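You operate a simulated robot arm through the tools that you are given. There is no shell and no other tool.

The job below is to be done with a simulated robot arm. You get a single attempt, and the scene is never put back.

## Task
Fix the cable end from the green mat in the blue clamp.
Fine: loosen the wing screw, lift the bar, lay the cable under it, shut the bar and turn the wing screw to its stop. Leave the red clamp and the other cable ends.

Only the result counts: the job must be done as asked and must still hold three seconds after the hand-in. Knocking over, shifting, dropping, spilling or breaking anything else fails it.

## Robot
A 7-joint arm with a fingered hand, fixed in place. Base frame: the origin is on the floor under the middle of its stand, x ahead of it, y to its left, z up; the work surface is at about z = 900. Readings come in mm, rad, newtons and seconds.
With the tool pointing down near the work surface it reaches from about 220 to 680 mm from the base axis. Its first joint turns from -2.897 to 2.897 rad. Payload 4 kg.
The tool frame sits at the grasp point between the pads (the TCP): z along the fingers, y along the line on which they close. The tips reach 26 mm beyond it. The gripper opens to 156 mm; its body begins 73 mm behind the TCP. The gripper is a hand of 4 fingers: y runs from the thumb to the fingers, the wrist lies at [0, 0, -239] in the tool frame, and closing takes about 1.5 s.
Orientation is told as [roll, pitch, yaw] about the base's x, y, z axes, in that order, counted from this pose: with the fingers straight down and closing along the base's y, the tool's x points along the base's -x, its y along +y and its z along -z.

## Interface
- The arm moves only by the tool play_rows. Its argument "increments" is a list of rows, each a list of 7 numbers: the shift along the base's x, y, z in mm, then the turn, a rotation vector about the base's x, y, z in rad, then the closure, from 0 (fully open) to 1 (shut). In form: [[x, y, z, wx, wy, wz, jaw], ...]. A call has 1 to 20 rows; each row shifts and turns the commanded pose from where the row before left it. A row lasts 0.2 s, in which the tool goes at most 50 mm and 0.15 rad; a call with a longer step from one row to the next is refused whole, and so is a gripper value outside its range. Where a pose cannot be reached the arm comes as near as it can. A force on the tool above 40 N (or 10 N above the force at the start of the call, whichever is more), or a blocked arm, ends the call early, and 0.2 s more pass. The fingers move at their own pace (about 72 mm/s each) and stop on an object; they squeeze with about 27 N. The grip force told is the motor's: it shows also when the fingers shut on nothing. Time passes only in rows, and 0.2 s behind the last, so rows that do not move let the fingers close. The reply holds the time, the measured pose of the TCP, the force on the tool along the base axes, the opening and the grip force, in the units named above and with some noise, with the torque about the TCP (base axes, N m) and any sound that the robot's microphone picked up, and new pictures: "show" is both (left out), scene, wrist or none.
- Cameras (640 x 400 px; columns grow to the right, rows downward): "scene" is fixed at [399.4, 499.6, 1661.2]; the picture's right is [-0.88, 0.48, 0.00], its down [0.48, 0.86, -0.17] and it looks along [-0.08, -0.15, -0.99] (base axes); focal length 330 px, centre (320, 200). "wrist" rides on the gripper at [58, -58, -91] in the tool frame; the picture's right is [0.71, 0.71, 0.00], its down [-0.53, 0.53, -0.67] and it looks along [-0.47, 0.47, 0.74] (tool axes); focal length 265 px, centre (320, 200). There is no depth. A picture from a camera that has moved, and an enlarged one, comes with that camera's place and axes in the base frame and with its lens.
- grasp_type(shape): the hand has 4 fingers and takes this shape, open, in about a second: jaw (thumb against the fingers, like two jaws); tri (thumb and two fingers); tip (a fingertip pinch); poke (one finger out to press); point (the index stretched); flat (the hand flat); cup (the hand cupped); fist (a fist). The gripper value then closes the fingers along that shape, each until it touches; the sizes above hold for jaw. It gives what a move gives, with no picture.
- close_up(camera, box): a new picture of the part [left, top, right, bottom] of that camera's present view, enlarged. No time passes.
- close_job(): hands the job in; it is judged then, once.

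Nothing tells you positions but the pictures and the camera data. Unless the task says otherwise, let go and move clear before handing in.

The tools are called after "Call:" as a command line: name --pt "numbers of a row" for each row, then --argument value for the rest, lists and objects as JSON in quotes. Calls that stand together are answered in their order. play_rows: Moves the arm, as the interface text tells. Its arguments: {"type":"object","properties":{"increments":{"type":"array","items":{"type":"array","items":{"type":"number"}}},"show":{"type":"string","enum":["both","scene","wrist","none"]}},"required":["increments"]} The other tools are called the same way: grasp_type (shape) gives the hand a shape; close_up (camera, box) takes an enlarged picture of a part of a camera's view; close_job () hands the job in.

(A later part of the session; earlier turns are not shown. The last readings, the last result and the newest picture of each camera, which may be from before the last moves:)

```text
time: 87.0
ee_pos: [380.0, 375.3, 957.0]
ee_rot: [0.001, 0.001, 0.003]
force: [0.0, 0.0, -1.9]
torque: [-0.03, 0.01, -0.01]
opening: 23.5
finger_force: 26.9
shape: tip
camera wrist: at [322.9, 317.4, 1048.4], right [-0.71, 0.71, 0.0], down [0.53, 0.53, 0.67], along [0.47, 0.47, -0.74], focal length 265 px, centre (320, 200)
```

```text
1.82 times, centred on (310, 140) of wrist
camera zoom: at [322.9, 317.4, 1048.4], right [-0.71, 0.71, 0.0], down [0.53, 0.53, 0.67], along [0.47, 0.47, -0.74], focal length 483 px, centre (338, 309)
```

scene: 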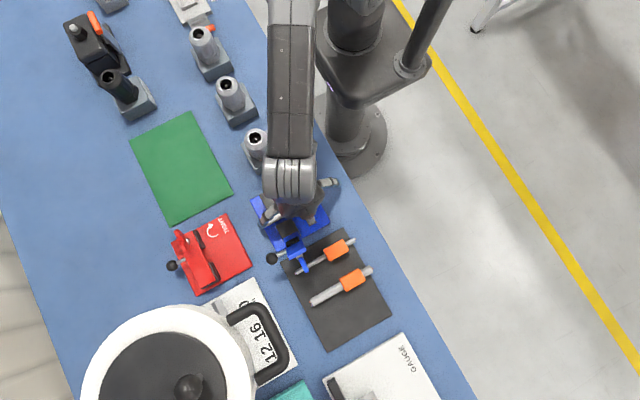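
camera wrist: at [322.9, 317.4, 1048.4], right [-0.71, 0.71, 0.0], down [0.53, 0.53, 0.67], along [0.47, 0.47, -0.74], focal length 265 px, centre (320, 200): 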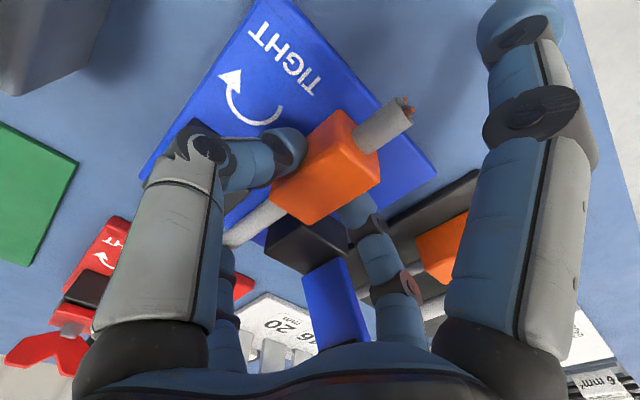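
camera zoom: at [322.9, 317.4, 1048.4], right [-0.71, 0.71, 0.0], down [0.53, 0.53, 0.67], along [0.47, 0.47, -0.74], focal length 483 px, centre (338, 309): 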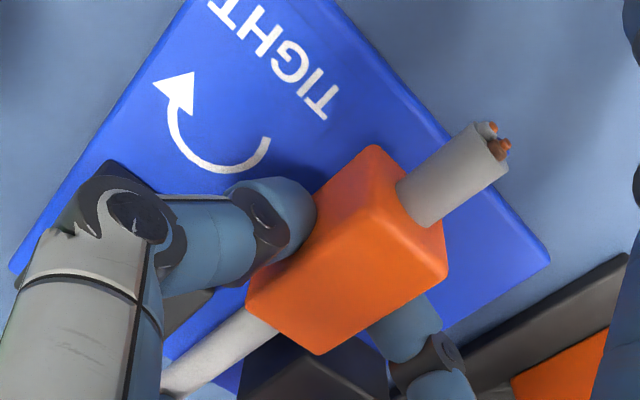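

The rod is entering the gap between the posts. I lower in small steps until contact.

Call:
play_rows --pt "0 0 -2 0 0 0 1" --pt "0 0 -2 0 0 0 1" --pt "0 0 -2 0 0 0 1" --pt "0 0 0 0 0 0 1" --show "none"

Call:
play_rows --pt "0 0 -1 0 0 0 1" --pt "0 0 -1 0 0 0 1" --pt "0 0 0 0 0 0 1" --show "none"

```text
time: 88.0
ee_pos: [378.6, 376.5, 949.8]
ee_rot: [0.0, 0.0, 0.002]
force: [-0.6, 0.2, -2.2]
torque: [-0.03, 0.02, -0.01]
opening: 23.8
finger_force: 26.8
shape: tip
```

```text
time: 88.8
ee_pos: [380.5, 376.6, 950.2]
ee_rot: [0.001, -0.001, 0.002]
force: [-0.9, -0.7, 2.0]
torque: [-0.04, -0.03, -0.02]
opening: 23.3
finger_force: 26.9
shape: tip
```

Contact is felt: Fz went from about -2 to +2 N. I look before releasing.

Call:
play_rows --pt "0 0 -0.7 0 0 0 1" --pt "0 0 0 0 0 0 1" --show "both"

Call:
close_up --camera "wrist" --box '[180, 60, 440, 280]'

Call:
close_up --camera "scene" --box '[240, 170, 340, 260]'

```text
time: 89.4
ee_pos: [379.9, 375.9, 949.1]
ee_rot: [0.001, 0.0, 0.001]
force: [-1.2, 1.0, 2.7]
torque: [0.05, -0.09, -0.01]
opening: 23.6
finger_force: 26.6
shape: tip
camera wrist: at [322.1, 318.2, 1041.5], right [-0.71, 0.71, 0.0], down [0.53, 0.53, 0.67], along [0.47, 0.47, -0.74], focal length 265 px, centre (320, 200)
```

scene: 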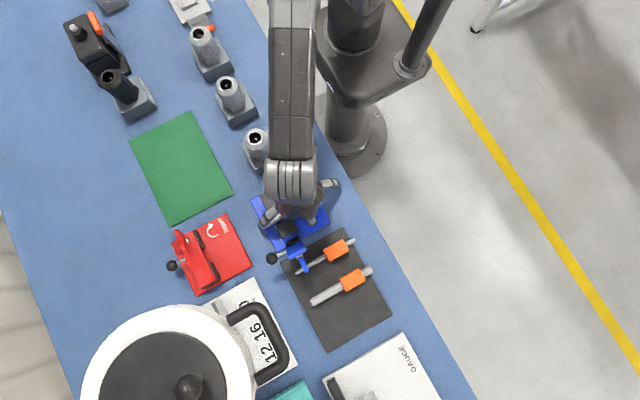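
wrist: 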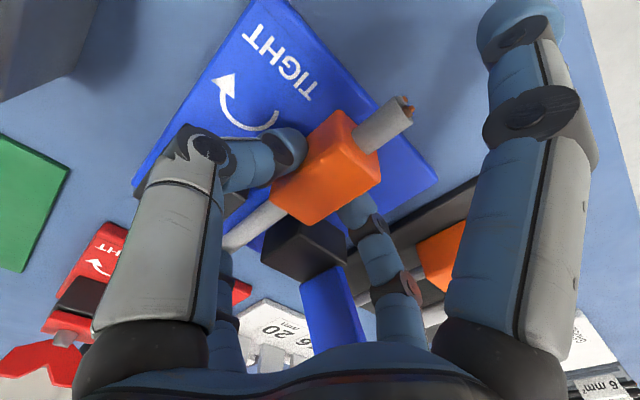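

```text
1.82 times, centred on (310, 170) of wrist
camera zoom: at [322.1, 318.2, 1041.5], right [-0.71, 0.71, 0.0], down [0.53, 0.53, 0.67], along [0.47, 0.47, -0.74], focal length 483 px, centre (338, 254)
```

zoom: 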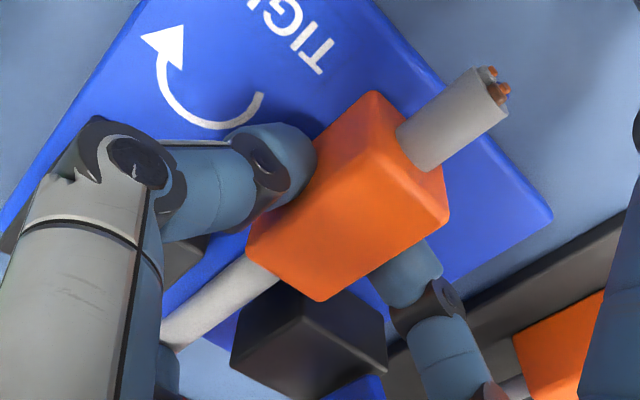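

```text
4.44 times, centred on (290, 215) of scene
camera zoom: at [399.4, 499.6, 1661.2], right [-0.88, 0.48, 0.0], down [0.48, 0.86, -0.17], along [-0.08, -0.15, -0.99], focal length 1469 px, centre (453, 133)
```

zoom: 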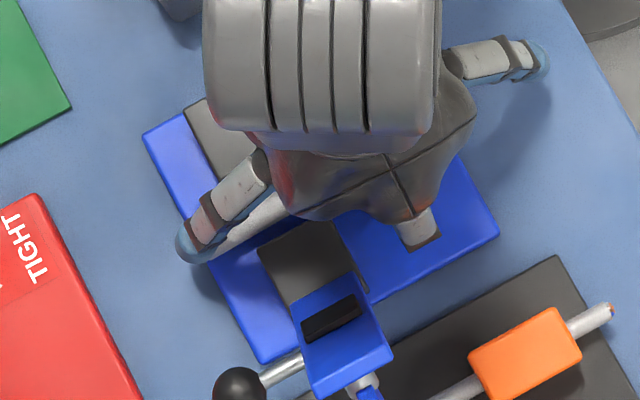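

The block rests on the base plate and the rod lies in the gap. I release gently and rise.

Call:
play_rows --pt "0 0 0 0 0 0 0.8" --pt "0 0 0 0 0 0 0.65" --pt "0 0 0 0 0 0 0.6" --pt "0 0 0 0 0 0 0.6" --show "wrist"

Call:
play_rows --pt "0 0 10 0 0 0 0.6" --pt "0 0 15 0 0 0 0.6" --pt "0 0 20 0 0 0 0.6" --pt "0 0 20 0 0 0 0.6" --pt "0 0 20 0 0 0 0.6" --pt "0 0 20 0 0 0 0.6" --pt "0 0 0 0 0 0 0.6" --show "both"

Call:
close_up --camera "wrist" --box '[200, 0, 460, 200]'

```text
time: 90.4
ee_pos: [378.9, 376.6, 949.3]
ee_rot: [0.001, 0.001, 0.002]
force: [0.2, -0.2, 0.7]
torque: [-0.02, -0.02, 0.0]
opening: 61.9
finger_force: 0.0
shape: tip
camera wrist: at [322.2, 318.2, 1041.5], right [-0.71, 0.71, 0.0], down [0.53, 0.53, 0.67], along [0.47, 0.47, -0.74], focal length 265 px, centre (320, 200)
```

wrist: 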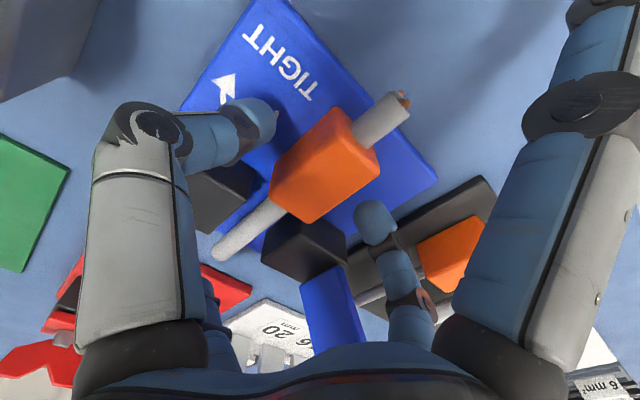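

```text
time: 92.0
ee_pos: [378.8, 376.0, 1052.7]
ee_rot: [-0.001, 0.0, 0.002]
force: [-0.3, 0.1, 0.1]
torque: [-0.01, 0.0, 0.07]
opening: 62.0
finger_force: 0.0
shape: tip
camera wrist: at [320.7, 317.6, 1145.0], right [-0.71, 0.71, 0.0], down [0.53, 0.53, 0.67], along [0.47, 0.47, -0.74], focal length 265 px, centre (320, 200)
```

scene: 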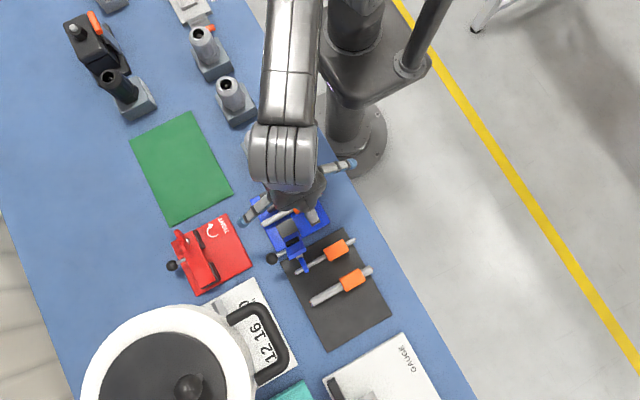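
wrist: 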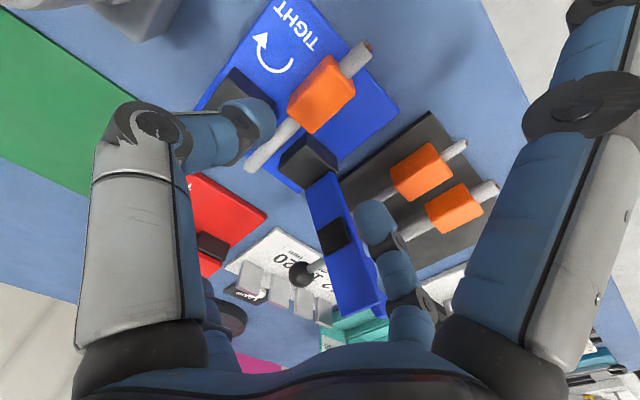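

```text
2.00 times, centred on (330, 100) of wrist
camera zoom: at [320.7, 317.6, 1145.0], right [-0.71, 0.71, 0.0], down [0.53, 0.53, 0.67], along [0.47, 0.47, -0.74], focal length 531 px, centre (300, 400)
```

zoom: 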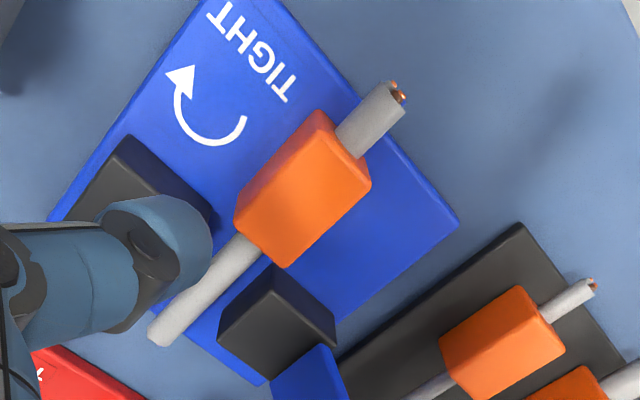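

The cable lies in the gap with its rod centred around y≈377. I check the pad on the raised bar and the lay of the rod once more.

Call:
close_up --camera "wrist" --box '[240, 110, 400, 290]'

Call:
close_up --camera "scene" --box '[240, 190, 330, 280]'

```text
2.22 times, centred on (320, 200) of wrist
camera zoom: at [320.7, 317.6, 1145.0], right [-0.71, 0.71, 0.0], down [0.53, 0.53, 0.67], along [0.47, 0.47, -0.74], focal length 590 px, centre (320, 200)
```

zoom: 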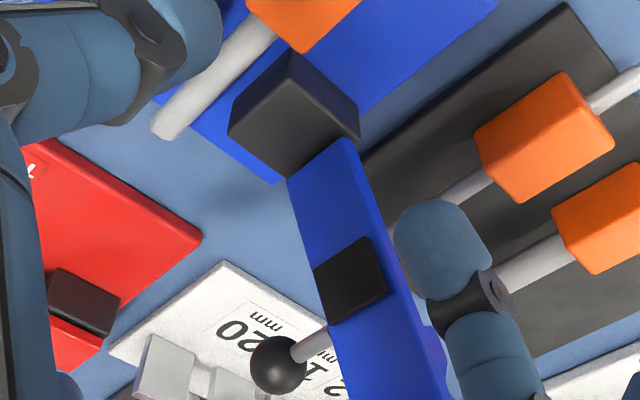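

```text
4.44 times, centred on (285, 235) of scene
camera zoom: at [399.4, 499.6, 1661.2], right [-0.88, 0.48, 0.0], down [0.48, 0.86, -0.17], along [-0.08, -0.15, -0.99], focal length 1469 px, centre (476, 44)
```

zoom: 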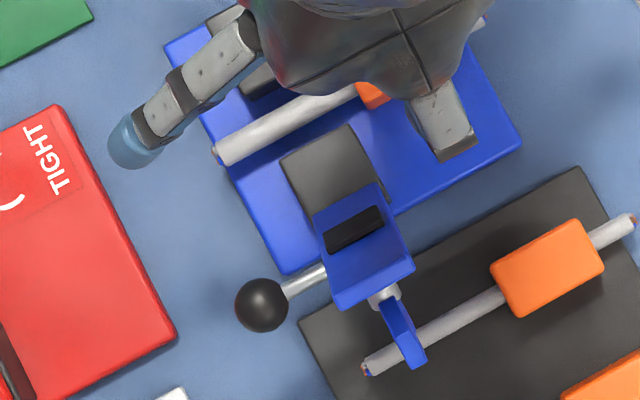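

The cable lies well and the bar's pad will come down on it. To close the bar in a controlled way I take the ball again with the four-finger cage. First I rise, switch to jaw, narrow it, and go to the approach point.

Call:
play_rows --pt "0 -10 18 0 0 0 0.6" --pt "0 -10 18 0 0 0 0.6" --pt "0 0 0 0 0 0 0.6" --show "none"

Call:
grasp_type --shape "jaw"

Call:
play_rows --pt "0 0 0 0 0 0 0.75" --pt "0 0 0 0 0 0 0.75" --pt "0 0 0 0 0 0 0.75" --pt "0 0 0 0 0 0 0.75" --pt "0 0 0 0 0 0.12 0.75" --pt "14 2 0 0 0 0.12 0.75" --pt "14 3 0 0 0 0.12 0.75" --pt "14 3 0 0 0 0.12 0.75" --pt "16 3 0 0 0 0.14 0.75" --pt "16 3 0 0 0 0 0.75" --pt "16 3 0 0 0 0 0.75" --pt "17 3 0 0 0 0 0.75" --pt "0 0 0 0 0 0 0.75" --show "both"

```text
time: 92.8
ee_pos: [379.1, 356.7, 1090.2]
ee_rot: [-0.001, -0.001, -0.001]
force: [0.5, 0.7, -0.2]
torque: [-0.01, 0.03, -0.01]
opening: 62.0
finger_force: 0.1
shape: tip
```

```text
time: 93.7
ee_pos: [379.2, 355.0, 1089.8]
ee_rot: [-0.001, 0.0, 0.003]
force: [-0.4, 0.6, -0.2]
torque: [-0.01, 0.01, 0.03]
opening: 156.2
finger_force: 0.1
shape: jaw
```

```text
time: 96.5
ee_pos: [485.0, 378.5, 1088.3]
ee_rot: [-0.001, 0.0, 0.621]
force: [0.4, 0.3, 0.0]
torque: [-0.01, -0.04, -0.05]
opening: 39.3
finger_force: 0.0
shape: jaw
camera wrist: at [473.2, 296.6, 1180.8], right [-0.99, 0.16, 0.0], down [0.12, 0.73, 0.67], along [0.11, 0.66, -0.74], focal length 265 px, centre (320, 200)
```

scene: 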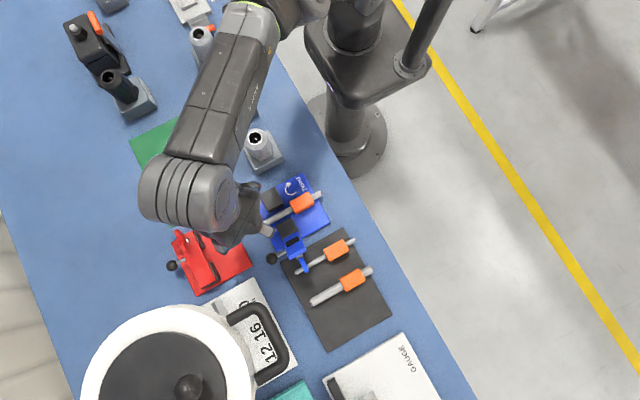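
wrist: 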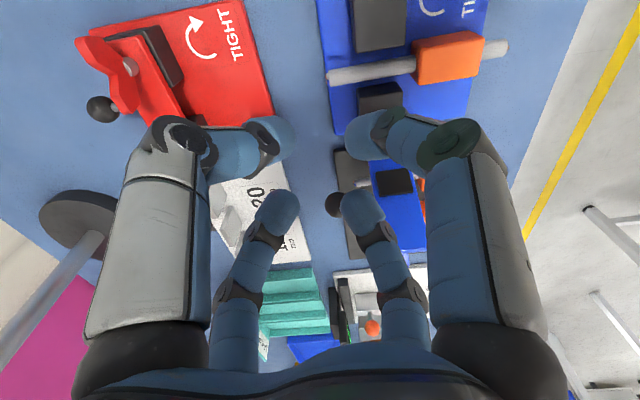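

The cable rod runs neatly between the two posts. I move toward the ball along the reverse of my exit path.

Call:
play_rows --pt "0 17 -5 0.0225 -0.0225 0 0.75" --pt "0 17 -7 0.0225 -0.0225 0 0.75" --pt "0 17 -8 0.0225 -0.0225 0 0.75" --pt "0.5 17 -10 0.0225 -0.0225 0 0.75" --pt "0 0 0 0 0 0 0.75" --show "wrist"

Call:
close_up --camera "wrist" --box '[240, 80, 440, 240]'

```text
time: 97.7
ee_pos: [488.0, 444.0, 1059.1]
ee_rot: [0.023, -0.126, 0.619]
force: [-0.6, -0.3, 0.2]
torque: [-0.01, 0.05, -0.01]
opening: 39.5
finger_force: 0.2
shape: jaw
camera wrist: at [466.6, 356.7, 1141.8], right [-0.98, 0.17, -0.07], down [0.06, 0.67, 0.74], along [0.17, 0.72, -0.67], focal length 265 px, centre (320, 200)
```

wrist: 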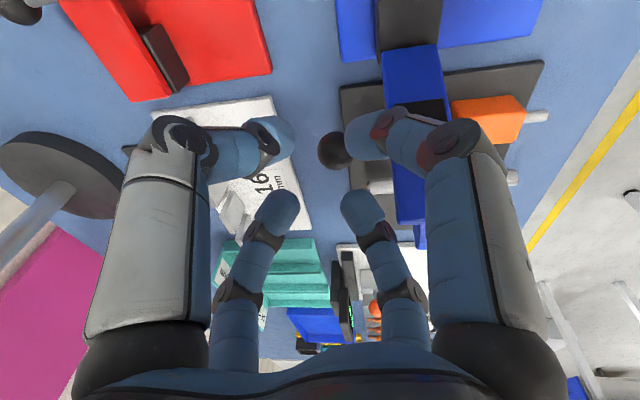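

```text
2.50 times, centred on (340, 160) of wrist
camera zoom: at [466.6, 356.7, 1141.8], right [-0.98, 0.17, -0.07], down [0.06, 0.67, 0.74], along [0.17, 0.72, -0.67], focal length 664 px, centre (270, 300)
```

zoom: 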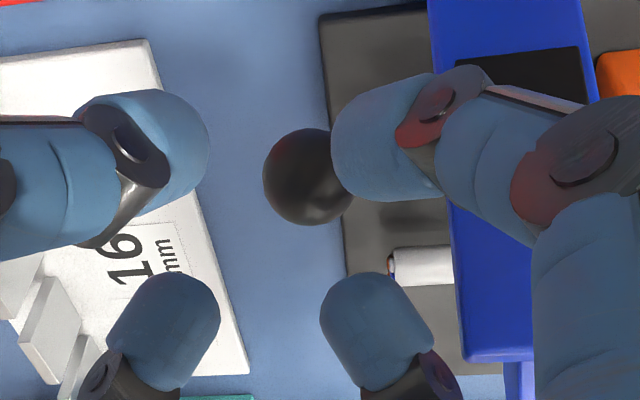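

The view matches my earlier exit pose, so I lower around the ball by the reverse steps.

Call:
play_rows --pt "0 1 -8 -0.01 0.01 0 0.75" --pt "0 1 -8 -0.02 0.02 0 0.75" --pt "0 1 -8 -0.02 0.02 0 0.75" --pt "0 2 -8 -0.01 0.01 0 0.75" --pt "0 2 -8 -0.01 0.01 0 0.75" --pt "0 0 0 0 0 0 0.75" --show "wrist"

Call:
close_up --camera "wrist" --box '[220, 80, 440, 260]'

```text
time: 99.1
ee_pos: [485.8, 451.8, 1020.5]
ee_rot: [0.007, -0.027, 0.621]
force: [0.9, 1.1, -0.1]
torque: [0.01, -0.02, 0.03]
opening: 39.4
finger_force: 0.1
shape: jaw
camera wrist: at [471.8, 369.1, 1109.9], right [-0.99, 0.16, -0.02], down [0.11, 0.72, 0.69], along [0.12, 0.67, -0.73], focal length 265 px, centre (320, 200)
```

wrist: 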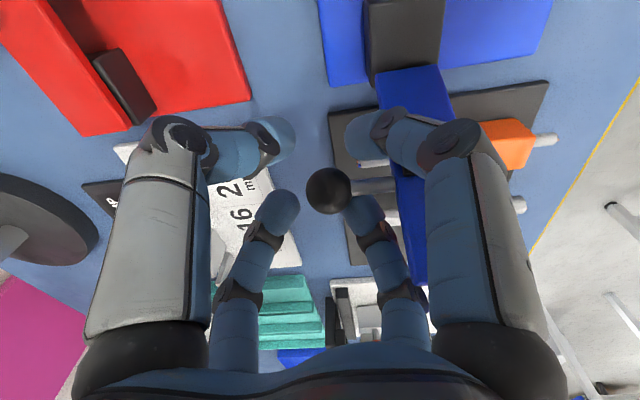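

```text
2.22 times, centred on (330, 170) of wrist
camera zoom: at [471.8, 369.1, 1109.9], right [-0.99, 0.16, -0.02], down [0.11, 0.72, 0.69], along [0.12, 0.67, -0.73], focal length 590 px, centre (298, 267)
```

zoom: 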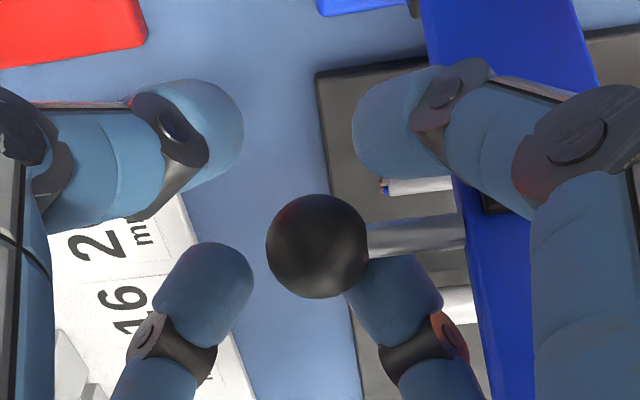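

I lower a little more to bring the pads level with the ball, then close on it.

Call:
play_rows --pt "0 1 -5 0 0 0 0.75" --pt "0 0 -2 0 0 0 0.8" --pt "0 0 0 0 0 0 0.85" --pt "0 0 0 0 0 0 1" --pt "0 0 0 0 0 0 1" --show "wrist"

Call:
close_up --camera "wrist" --box '[220, 80, 440, 260]'

```text
time: 100.3
ee_pos: [487.7, 451.4, 1010.7]
ee_rot: [0.004, -0.026, 0.617]
force: [2.8, -2.4, -9.7]
torque: [-0.02, -0.05, -0.08]
opening: 0.0
finger_force: 26.9
shape: jaw
camera wrist: at [472.9, 368.8, 1101.0], right [-0.99, 0.16, -0.02], down [0.11, 0.72, 0.68], along [0.12, 0.67, -0.73], focal length 265 px, centre (320, 200)
```

wrist: 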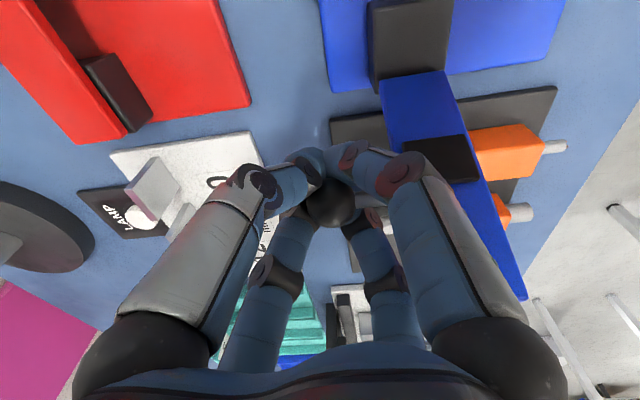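

```text
2.22 times, centred on (330, 170) of wrist
camera zoom: at [472.9, 368.8, 1101.0], right [-0.99, 0.16, -0.02], down [0.11, 0.72, 0.68], along [0.12, 0.67, -0.73], focal length 590 px, centre (298, 267)
```

zoom: 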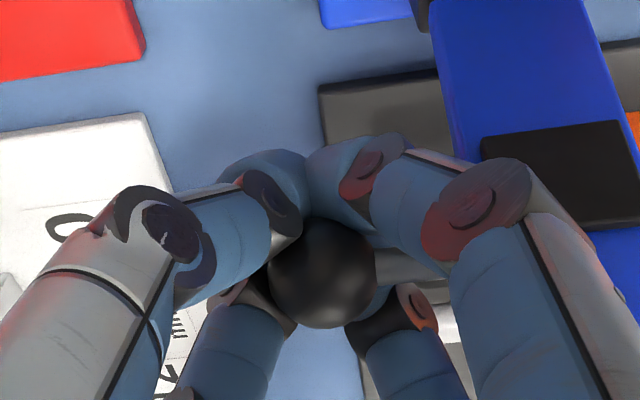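

The ball is fully caged, with the fingertips closed beneath it. I now guide it back along the arc in small steps, watching forces.

Call:
play_rows --pt "0 -4 1.5 0 0 0 1" --pt "0 -5 1.2 0 0 0 1" --pt "0 -5 0.8 0 0 0 1" --pt "0 0 0 0 0 0 1" --show "both"

Call:
close_up --camera "scene" --box '[220, 150, 360, 270]'

Call:
close_up --camera "wrist" --box '[220, 80, 480, 280]'

```text
time: 101.3
ee_pos: [487.3, 437.8, 1014.7]
ee_rot: [0.005, -0.025, 0.621]
force: [6.3, 0.3, -28.9]
torque: [0.13, -0.14, -0.02]
opening: 0.1
finger_force: 27.0
shape: jaw
camera wrist: at [473.0, 355.1, 1104.4], right [-0.99, 0.16, -0.01], down [0.11, 0.72, 0.68], along [0.12, 0.67, -0.73], focal length 265 px, centre (320, 200)
```

scene: 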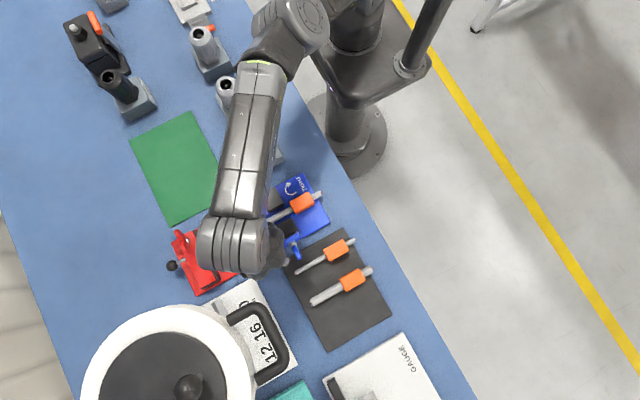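
wrist: 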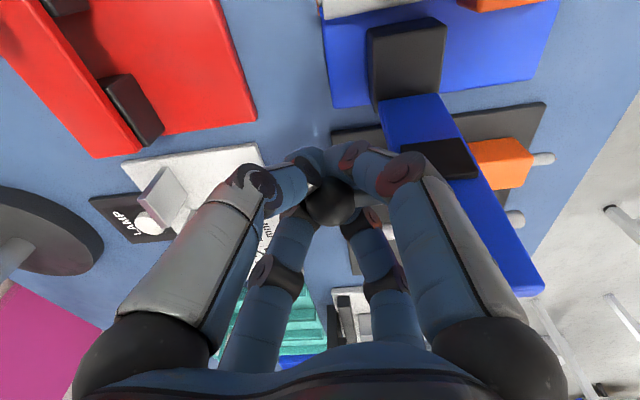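

```text
3.33 times, centred on (290, 210) of scene
camera zoom: at [399.4, 499.6, 1661.2], right [-0.88, 0.48, 0.0], down [0.48, 0.86, -0.17], along [-0.08, -0.15, -0.99], focal length 1102 px, centre (420, 167)
```

zoom: 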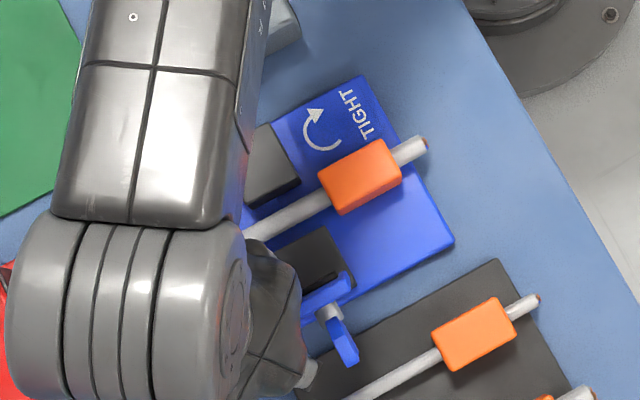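

```text
2.00 times, centred on (350, 180) of wrist
camera zoom: at [473.0, 355.1, 1104.4], right [-0.99, 0.16, -0.01], down [0.11, 0.72, 0.68], along [0.12, 0.67, -0.73], focal length 531 px, centre (260, 240)
```

zoom: 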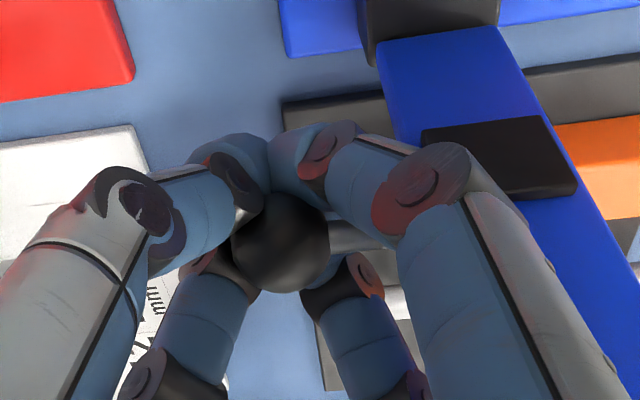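

The upward pull is too strong (Fz -29 N), meaning my arc is a bit too high. I lower by 3 mm to relieve it.

Call:
play_rows --pt "0 0 -2 0 0 0 1" --pt "0 0 -1 0 0 0 1" --pt "0 0 0 0 0 0 1" --show "none"

```text
time: 102.1
ee_pos: [488.0, 437.0, 1012.9]
ee_rot: [0.005, -0.029, 0.623]
force: [7.8, 0.6, -12.3]
torque: [0.07, -0.12, -0.07]
opening: 0.1
finger_force: 27.2
shape: jaw
```

Call:
play_rows --pt "-1.5 0 -1.5 0 0 0 1" --pt "0 0 0 0 0 0 1" --show "none"

```text
time: 102.7
ee_pos: [486.5, 435.3, 1012.4]
ee_rot: [0.005, -0.03, 0.62]
force: [14.5, 0.9, 1.7]
torque: [0.04, -0.08, -0.01]
opening: 0.1
finger_force: 27.0
shape: jaw
```

Call:
play_rows --pt "3.5 0 0 0 0 0 1" --pt "0 0 0 0 0 0 1" --show "wrist"

Call:
close_up --camera "wrist" --box '[220, 80, 480, 280]'

```text
time: 103.3
ee_pos: [487.9, 437.4, 1011.6]
ee_rot: [0.007, -0.027, 0.623]
force: [1.5, 2.2, 0.6]
torque: [-0.02, 0.0, 0.0]
opening: 0.2
finger_force: 27.1
shape: jaw
camera wrist: at [473.3, 355.1, 1101.3], right [-0.99, 0.16, -0.01], down [0.11, 0.72, 0.69], along [0.12, 0.67, -0.73], focal length 265 px, centre (320, 200)
```

wrist: 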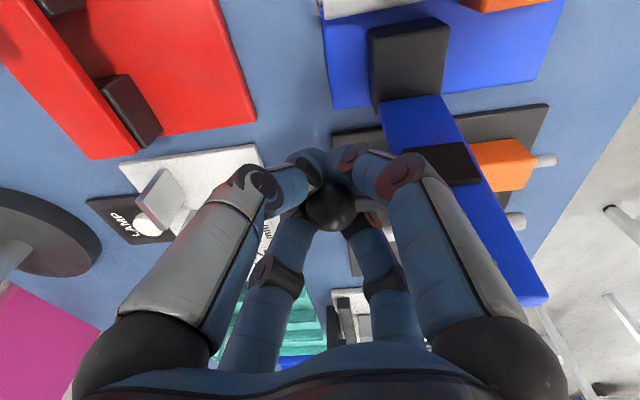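

```text
2.00 times, centred on (350, 180) of wrist
camera zoom: at [473.3, 355.1, 1101.3], right [-0.99, 0.16, -0.01], down [0.11, 0.72, 0.69], along [0.12, 0.67, -0.73], focal length 531 px, centre (260, 240)
```

zoom: 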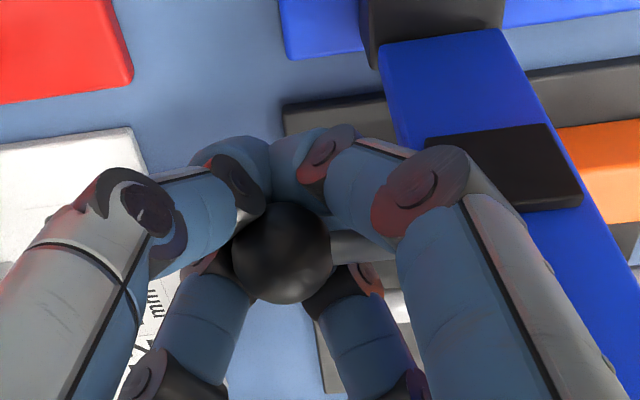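

Forces are back to nearly zero. I continue the arc past vertical toward closing.

Call:
play_rows --pt "0 -5 0.2 0 0 0 1" --pt "0 -5 0 0 0 0 1" --pt "0 -5 -0.5 0 0 0 1" --pt "0 0 0 0 0 0 1" --show "wrist"

Call:
close_up --camera "wrist" --box '[220, 80, 480, 280]'

```text
time: 104.3
ee_pos: [486.8, 423.1, 1010.4]
ee_rot: [0.004, -0.028, 0.623]
force: [-0.1, 0.8, -1.4]
torque: [0.04, 0.04, -0.04]
opening: 0.2
finger_force: 26.8
shape: jaw
camera wrist: at [473.8, 340.2, 1100.8], right [-0.99, 0.16, -0.02], down [0.11, 0.72, 0.69], along [0.12, 0.67, -0.73], focal length 265 px, centre (320, 200)
```

wrist: 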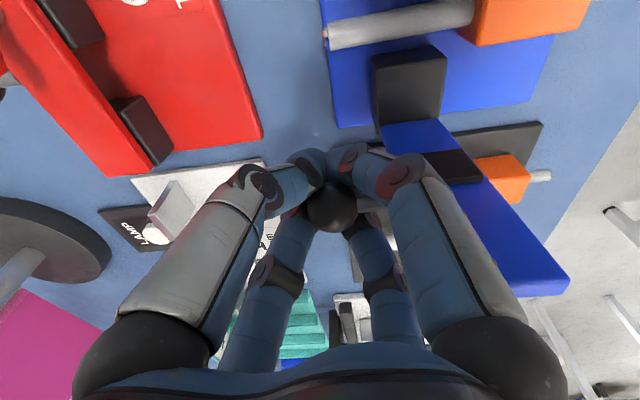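

```text
2.00 times, centred on (350, 180) of wrist
camera zoom: at [473.8, 340.2, 1100.8], right [-0.99, 0.16, -0.02], down [0.11, 0.72, 0.69], along [0.12, 0.67, -0.73], focal length 531 px, centre (260, 240)
```

zoom: 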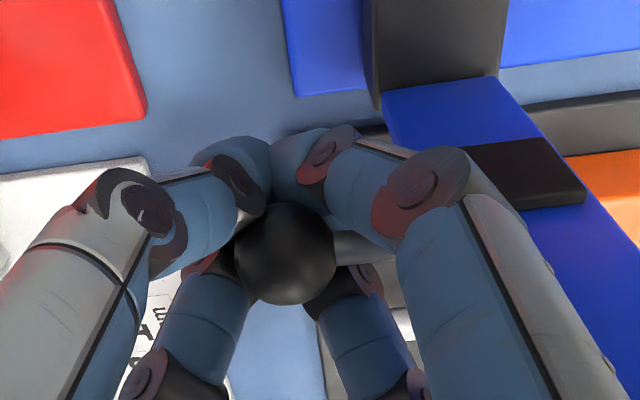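

Smooth. I carry on down the arc.

Call:
play_rows --pt "0 -5.6 -0.7 0 0 0 1" --pt "0 -5.6 -1.2 0 0 0 1" --pt "0 -5.4 -1.7 0 0 0 1" --pt "0 -5.3 -2.2 0 0 0 1" --pt "0 0 0 0 0 0 1" --show "wrist"

Call:
close_up --camera "wrist" --box '[220, 80, 480, 280]'

```text
time: 105.5
ee_pos: [488.3, 401.5, 1006.0]
ee_rot: [0.008, -0.028, 0.624]
force: [1.9, -0.1, 0.4]
torque: [0.08, 0.01, 0.07]
opening: 0.0
finger_force: 26.9
shape: jaw
camera wrist: at [474.2, 319.1, 1094.7], right [-0.99, 0.16, -0.02], down [0.11, 0.72, 0.69], along [0.12, 0.67, -0.73], focal length 265 px, centre (320, 200)
```

wrist: 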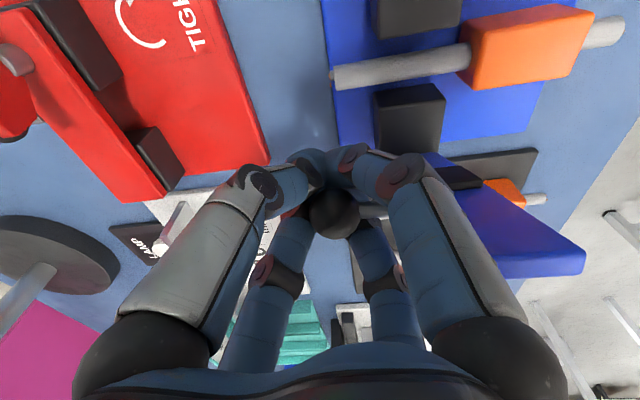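

```text
2.00 times, centred on (350, 180) of wrist
camera zoom: at [474.2, 319.1, 1094.7], right [-0.99, 0.16, -0.02], down [0.11, 0.72, 0.69], along [0.12, 0.67, -0.73], focal length 531 px, centre (260, 240)
```

zoom: 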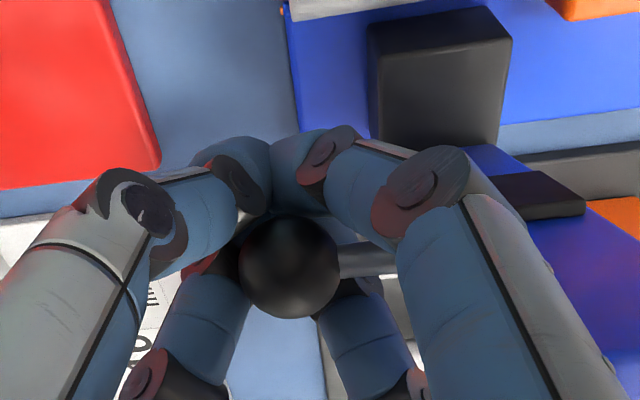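

I continue, gradually rotating the hand so the rear finger keeps clear of the wing as the bar comes down.

Call:
play_rows --pt "0 -5.1 -2.4 0 0 0 1" --pt "0 -5 -3 0 0 0.04 1" --pt "0 -4.6 -3.3 0 0 0.04 1" --pt "0 -4.4 -3.7 0 0 0.04 1" --pt "0 0 0 0 0 0.04 1" --show "wrist"

Call:
close_up --camera "wrist" --box '[220, 80, 480, 280]'

```text
time: 106.7
ee_pos: [489.2, 383.7, 992.6]
ee_rot: [0.006, -0.028, 0.781]
force: [2.2, 0.3, -1.0]
torque: [-0.02, 0.01, -0.02]
opening: 0.0
finger_force: 26.8
shape: jaw
camera wrist: at [488.4, 298.4, 1082.4], right [-1.0, 0.0, -0.02], down [-0.01, 0.73, 0.69], along [0.01, 0.69, -0.73], focal length 265 px, centre (320, 200)
```

wrist: 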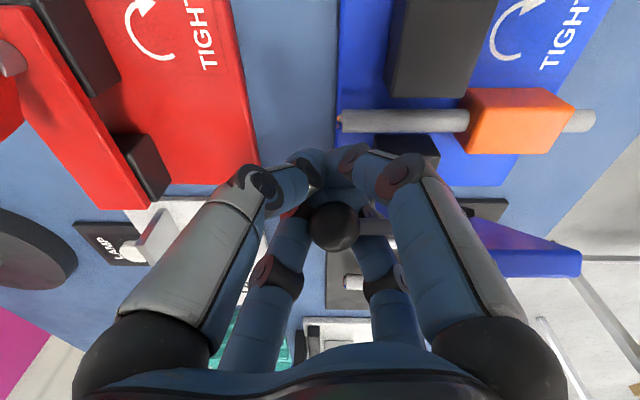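

```text
2.00 times, centred on (350, 180) of wrist
camera zoom: at [488.4, 298.4, 1082.4], right [-1.0, 0.0, -0.02], down [-0.01, 0.73, 0.69], along [0.01, 0.69, -0.73], focal length 531 px, centre (260, 240)
```

zoom: 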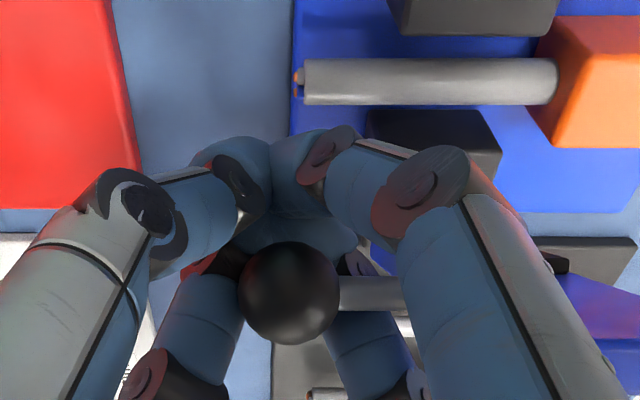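

The bar follows. I keep going down the arc.

Call:
play_rows --pt "0 -4 -3.9 0 0 0.04 1" --pt "0 -3.6 -4.2 0 0 0.04 1" --pt "0 -3.2 -4.5 0 0 0.04 1" --pt "0 0 0 0 0 0 1" --show "wrist"

Call:
close_up --camera "wrist" --box '[220, 80, 480, 280]'

Call:
close_up --camera "scene" --box '[220, 150, 360, 270]'

```text
time: 107.7
ee_pos: [490.2, 372.6, 980.8]
ee_rot: [0.005, -0.029, 0.9]
force: [5.2, -0.7, 0.2]
torque: [0.0, 0.04, -0.08]
opening: 0.2
finger_force: 27.1
shape: jaw
camera wrist: at [498.3, 287.7, 1070.2], right [-0.99, -0.12, -0.02], down [-0.1, 0.72, 0.69], along [-0.07, 0.68, -0.73], focal length 265 px, centre (320, 200)
```

wrist: 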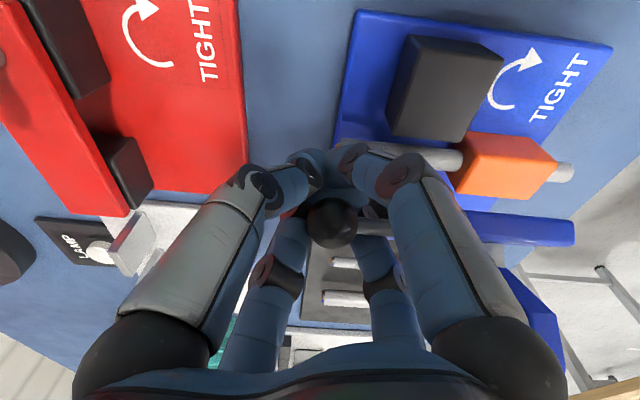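

```text
2.00 times, centred on (350, 180) of wrist
camera zoom: at [498.3, 287.7, 1070.2], right [-0.99, -0.12, -0.02], down [-0.1, 0.72, 0.69], along [-0.07, 0.68, -0.73], focal length 531 px, centre (260, 240)
```

zoom: 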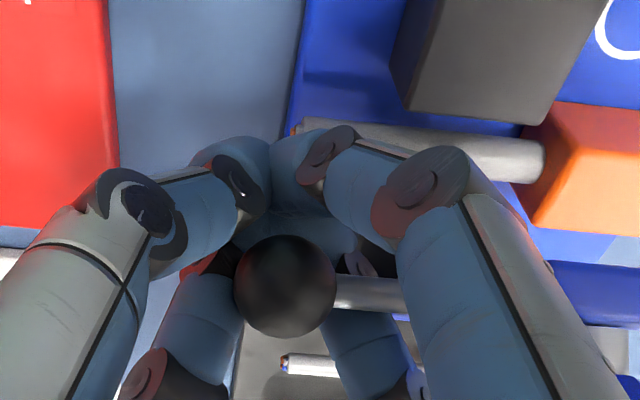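

```text
3.33 times, centred on (290, 210) of scene
camera zoom: at [399.4, 499.6, 1661.2], right [-0.88, 0.48, 0.0], down [0.48, 0.86, -0.17], along [-0.08, -0.15, -0.99], focal length 1102 px, centre (420, 167)
```

zoom: 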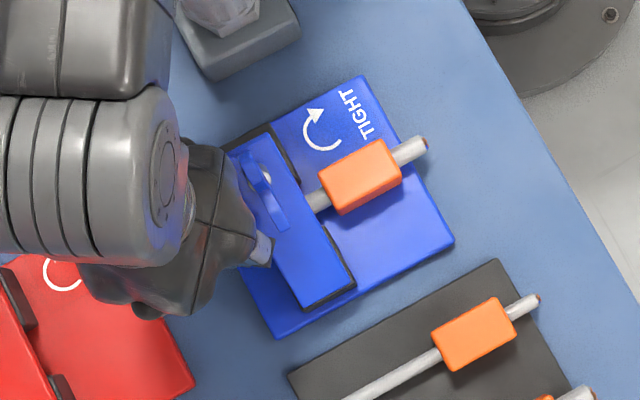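

The bar is about 45° from closed and still supported in the cage. I continue, now mostly downward.

Call:
play_rows --pt "1 -2 -4.5 0 0 0.02 1" --pt "0 -1.8 -4.7 0 0 0 1" --pt "0 -1.4 -4.8 0 0 0 1" --pt "0 0 0 0 0 0 1" --show "wrist"

Call:
close_up --camera "wrist" --box '[220, 80, 480, 280]'

Call:
close_up --camera "scene" --box '[220, 150, 360, 270]'

```text
time: 108.7
ee_pos: [489.8, 367.5, 966.3]
ee_rot: [0.005, -0.027, 0.923]
force: [-0.5, 1.4, -1.5]
torque: [0.02, -0.01, 0.02]
opening: 0.0
finger_force: 27.5
shape: jaw
camera wrist: at [500.6, 282.9, 1056.2], right [-0.99, -0.14, -0.02], down [-0.11, 0.72, 0.69], along [-0.08, 0.68, -0.73], focal length 265 px, centre (320, 200)
```

wrist: 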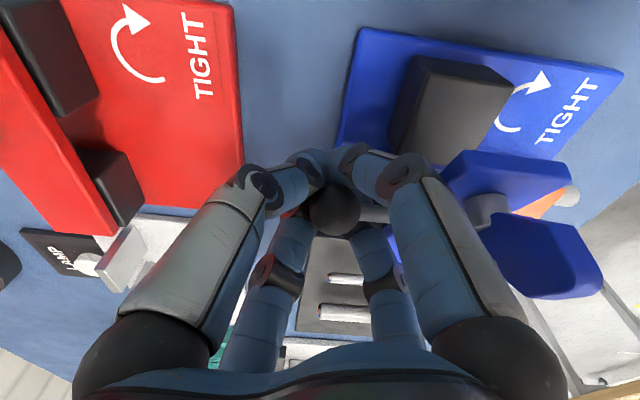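

```text
2.00 times, centred on (350, 180) of wrist
camera zoom: at [500.6, 282.9, 1056.2], right [-0.99, -0.14, -0.02], down [-0.11, 0.72, 0.69], along [-0.08, 0.68, -0.73], focal length 531 px, centre (260, 240)
```

zoom: 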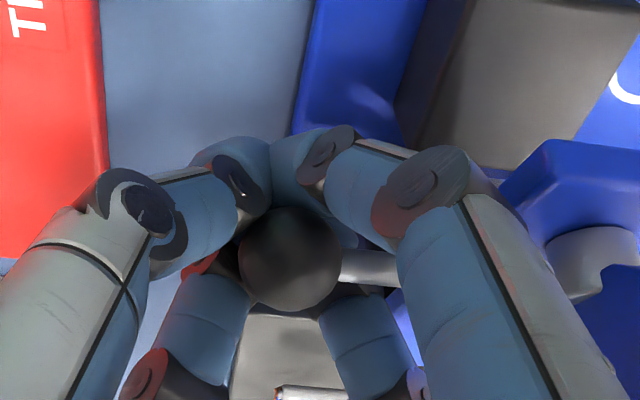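

```text
3.33 times, centred on (290, 210) of scene
camera zoom: at [399.4, 499.6, 1661.2], right [-0.88, 0.48, 0.0], down [0.48, 0.86, -0.17], along [-0.08, -0.15, -0.99], focal length 1102 px, centre (420, 167)
```

zoom: 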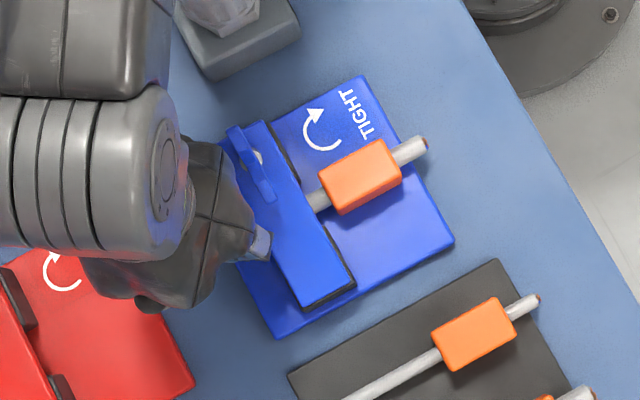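

Well controlled; the bar is about 25° from closed. I keep lowering.

Call:
play_rows --pt "0 -0.8 -4.5 0 0 0 1" --pt "0 -0.5 -4.5 0 0 0 1" --pt "0 -0.3 -4.5 0 0 0 1" --pt "0 0 0 0 0 0 1" --show "wrist"

Call:
close_up --camera "wrist" --box '[220, 80, 480, 280]'

Call:
close_up --camera "scene" --box '[220, 150, 360, 270]'

```text
time: 109.7
ee_pos: [490.3, 364.1, 952.8]
ee_rot: [0.006, -0.027, 0.922]
force: [0.5, 0.1, -0.3]
torque: [-0.02, -0.03, -0.04]
opening: 0.0
finger_force: 26.3
shape: jaw
camera wrist: at [500.4, 280.2, 1042.7], right [-0.99, -0.14, -0.02], down [-0.11, 0.72, 0.69], along [-0.08, 0.68, -0.73], focal length 265 px, centre (320, 200)
```

wrist: 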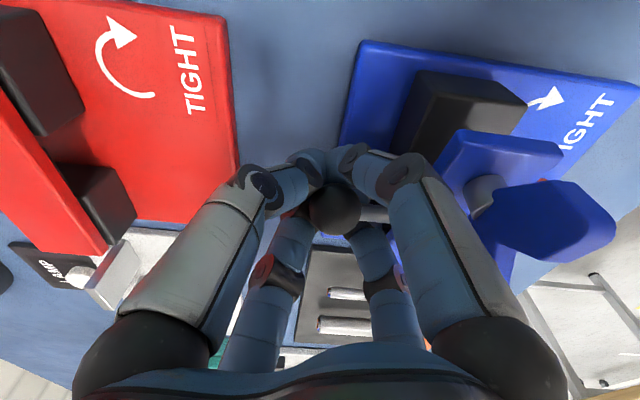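

```text
2.00 times, centred on (350, 180) of wrist
camera zoom: at [500.4, 280.2, 1042.7], right [-0.99, -0.14, -0.02], down [-0.11, 0.72, 0.69], along [-0.08, 0.68, -0.73], focal length 531 px, centre (260, 240)
```

zoom: 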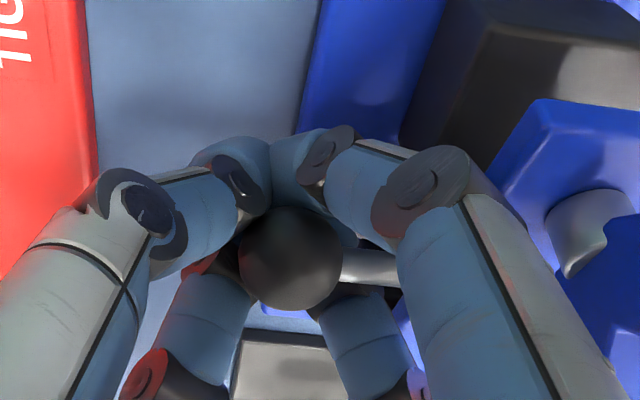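

```text
3.33 times, centred on (290, 210) of scene
camera zoom: at [399.4, 499.6, 1661.2], right [-0.88, 0.48, 0.0], down [0.48, 0.86, -0.17], along [-0.08, -0.15, -0.99], focal length 1102 px, centre (420, 167)
```

zoom: 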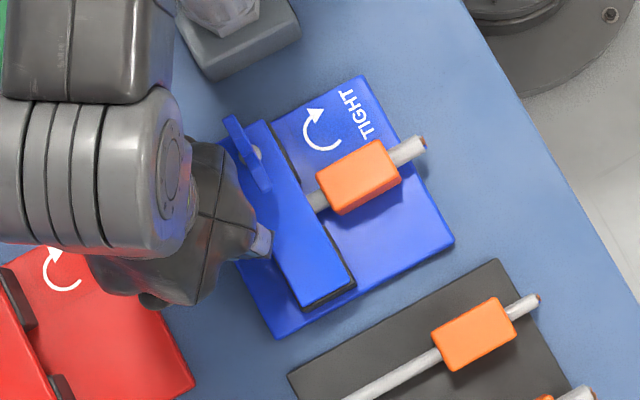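

Call:
play_rows --pt "0 0 -4 0 0 0 1" --pt "0 0 -4 0 0 0 1" --pt "0 0 0 0 0 0 1" --show "wrist"

Call:
close_up --camera "wrist" --box '[220, 80, 480, 280]'

Call:
close_up --camera "scene" --box '[240, 150, 360, 250]'

```text
time: 110.5
ee_pos: [490.3, 363.6, 945.7]
ee_rot: [0.004, -0.032, 0.92]
force: [3.0, -4.1, 20.1]
torque: [0.1, 0.13, 0.02]
opening: 0.3
finger_force: 26.8
shape: jaw
camera wrist: at [500.4, 279.9, 1035.5], right [-0.99, -0.13, -0.02], down [-0.11, 0.72, 0.69], along [-0.08, 0.68, -0.73], focal length 265 px, centre (320, 200)
```

wrist: 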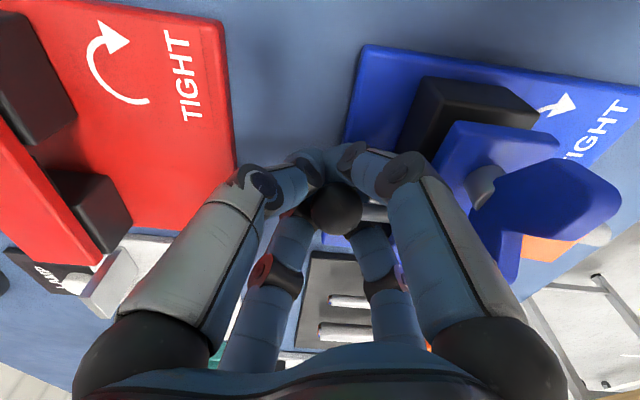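

```text
2.00 times, centred on (350, 180) of wrist
camera zoom: at [500.4, 279.9, 1035.5], right [-0.99, -0.13, -0.02], down [-0.11, 0.72, 0.69], along [-0.08, 0.68, -0.73], focal length 531 px, centre (260, 240)
```

zoom: 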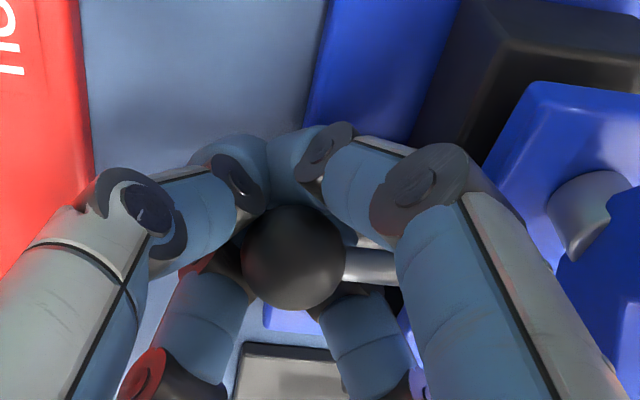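

```text
4.00 times, centred on (300, 200) of scene
camera zoom: at [399.4, 499.6, 1661.2], right [-0.88, 0.48, 0.0], down [0.48, 0.86, -0.17], along [-0.08, -0.15, -0.99], focal length 1322 px, centre (400, 200)
```

zoom: 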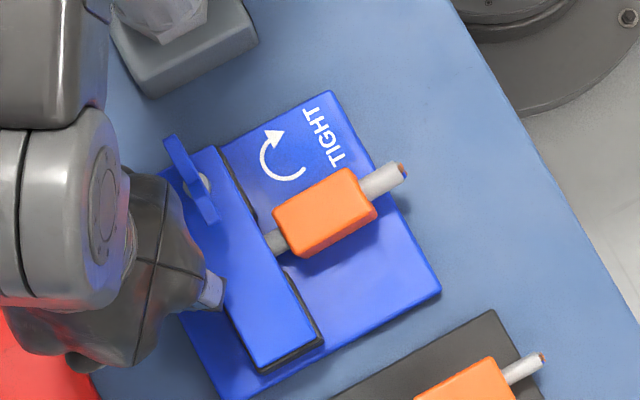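

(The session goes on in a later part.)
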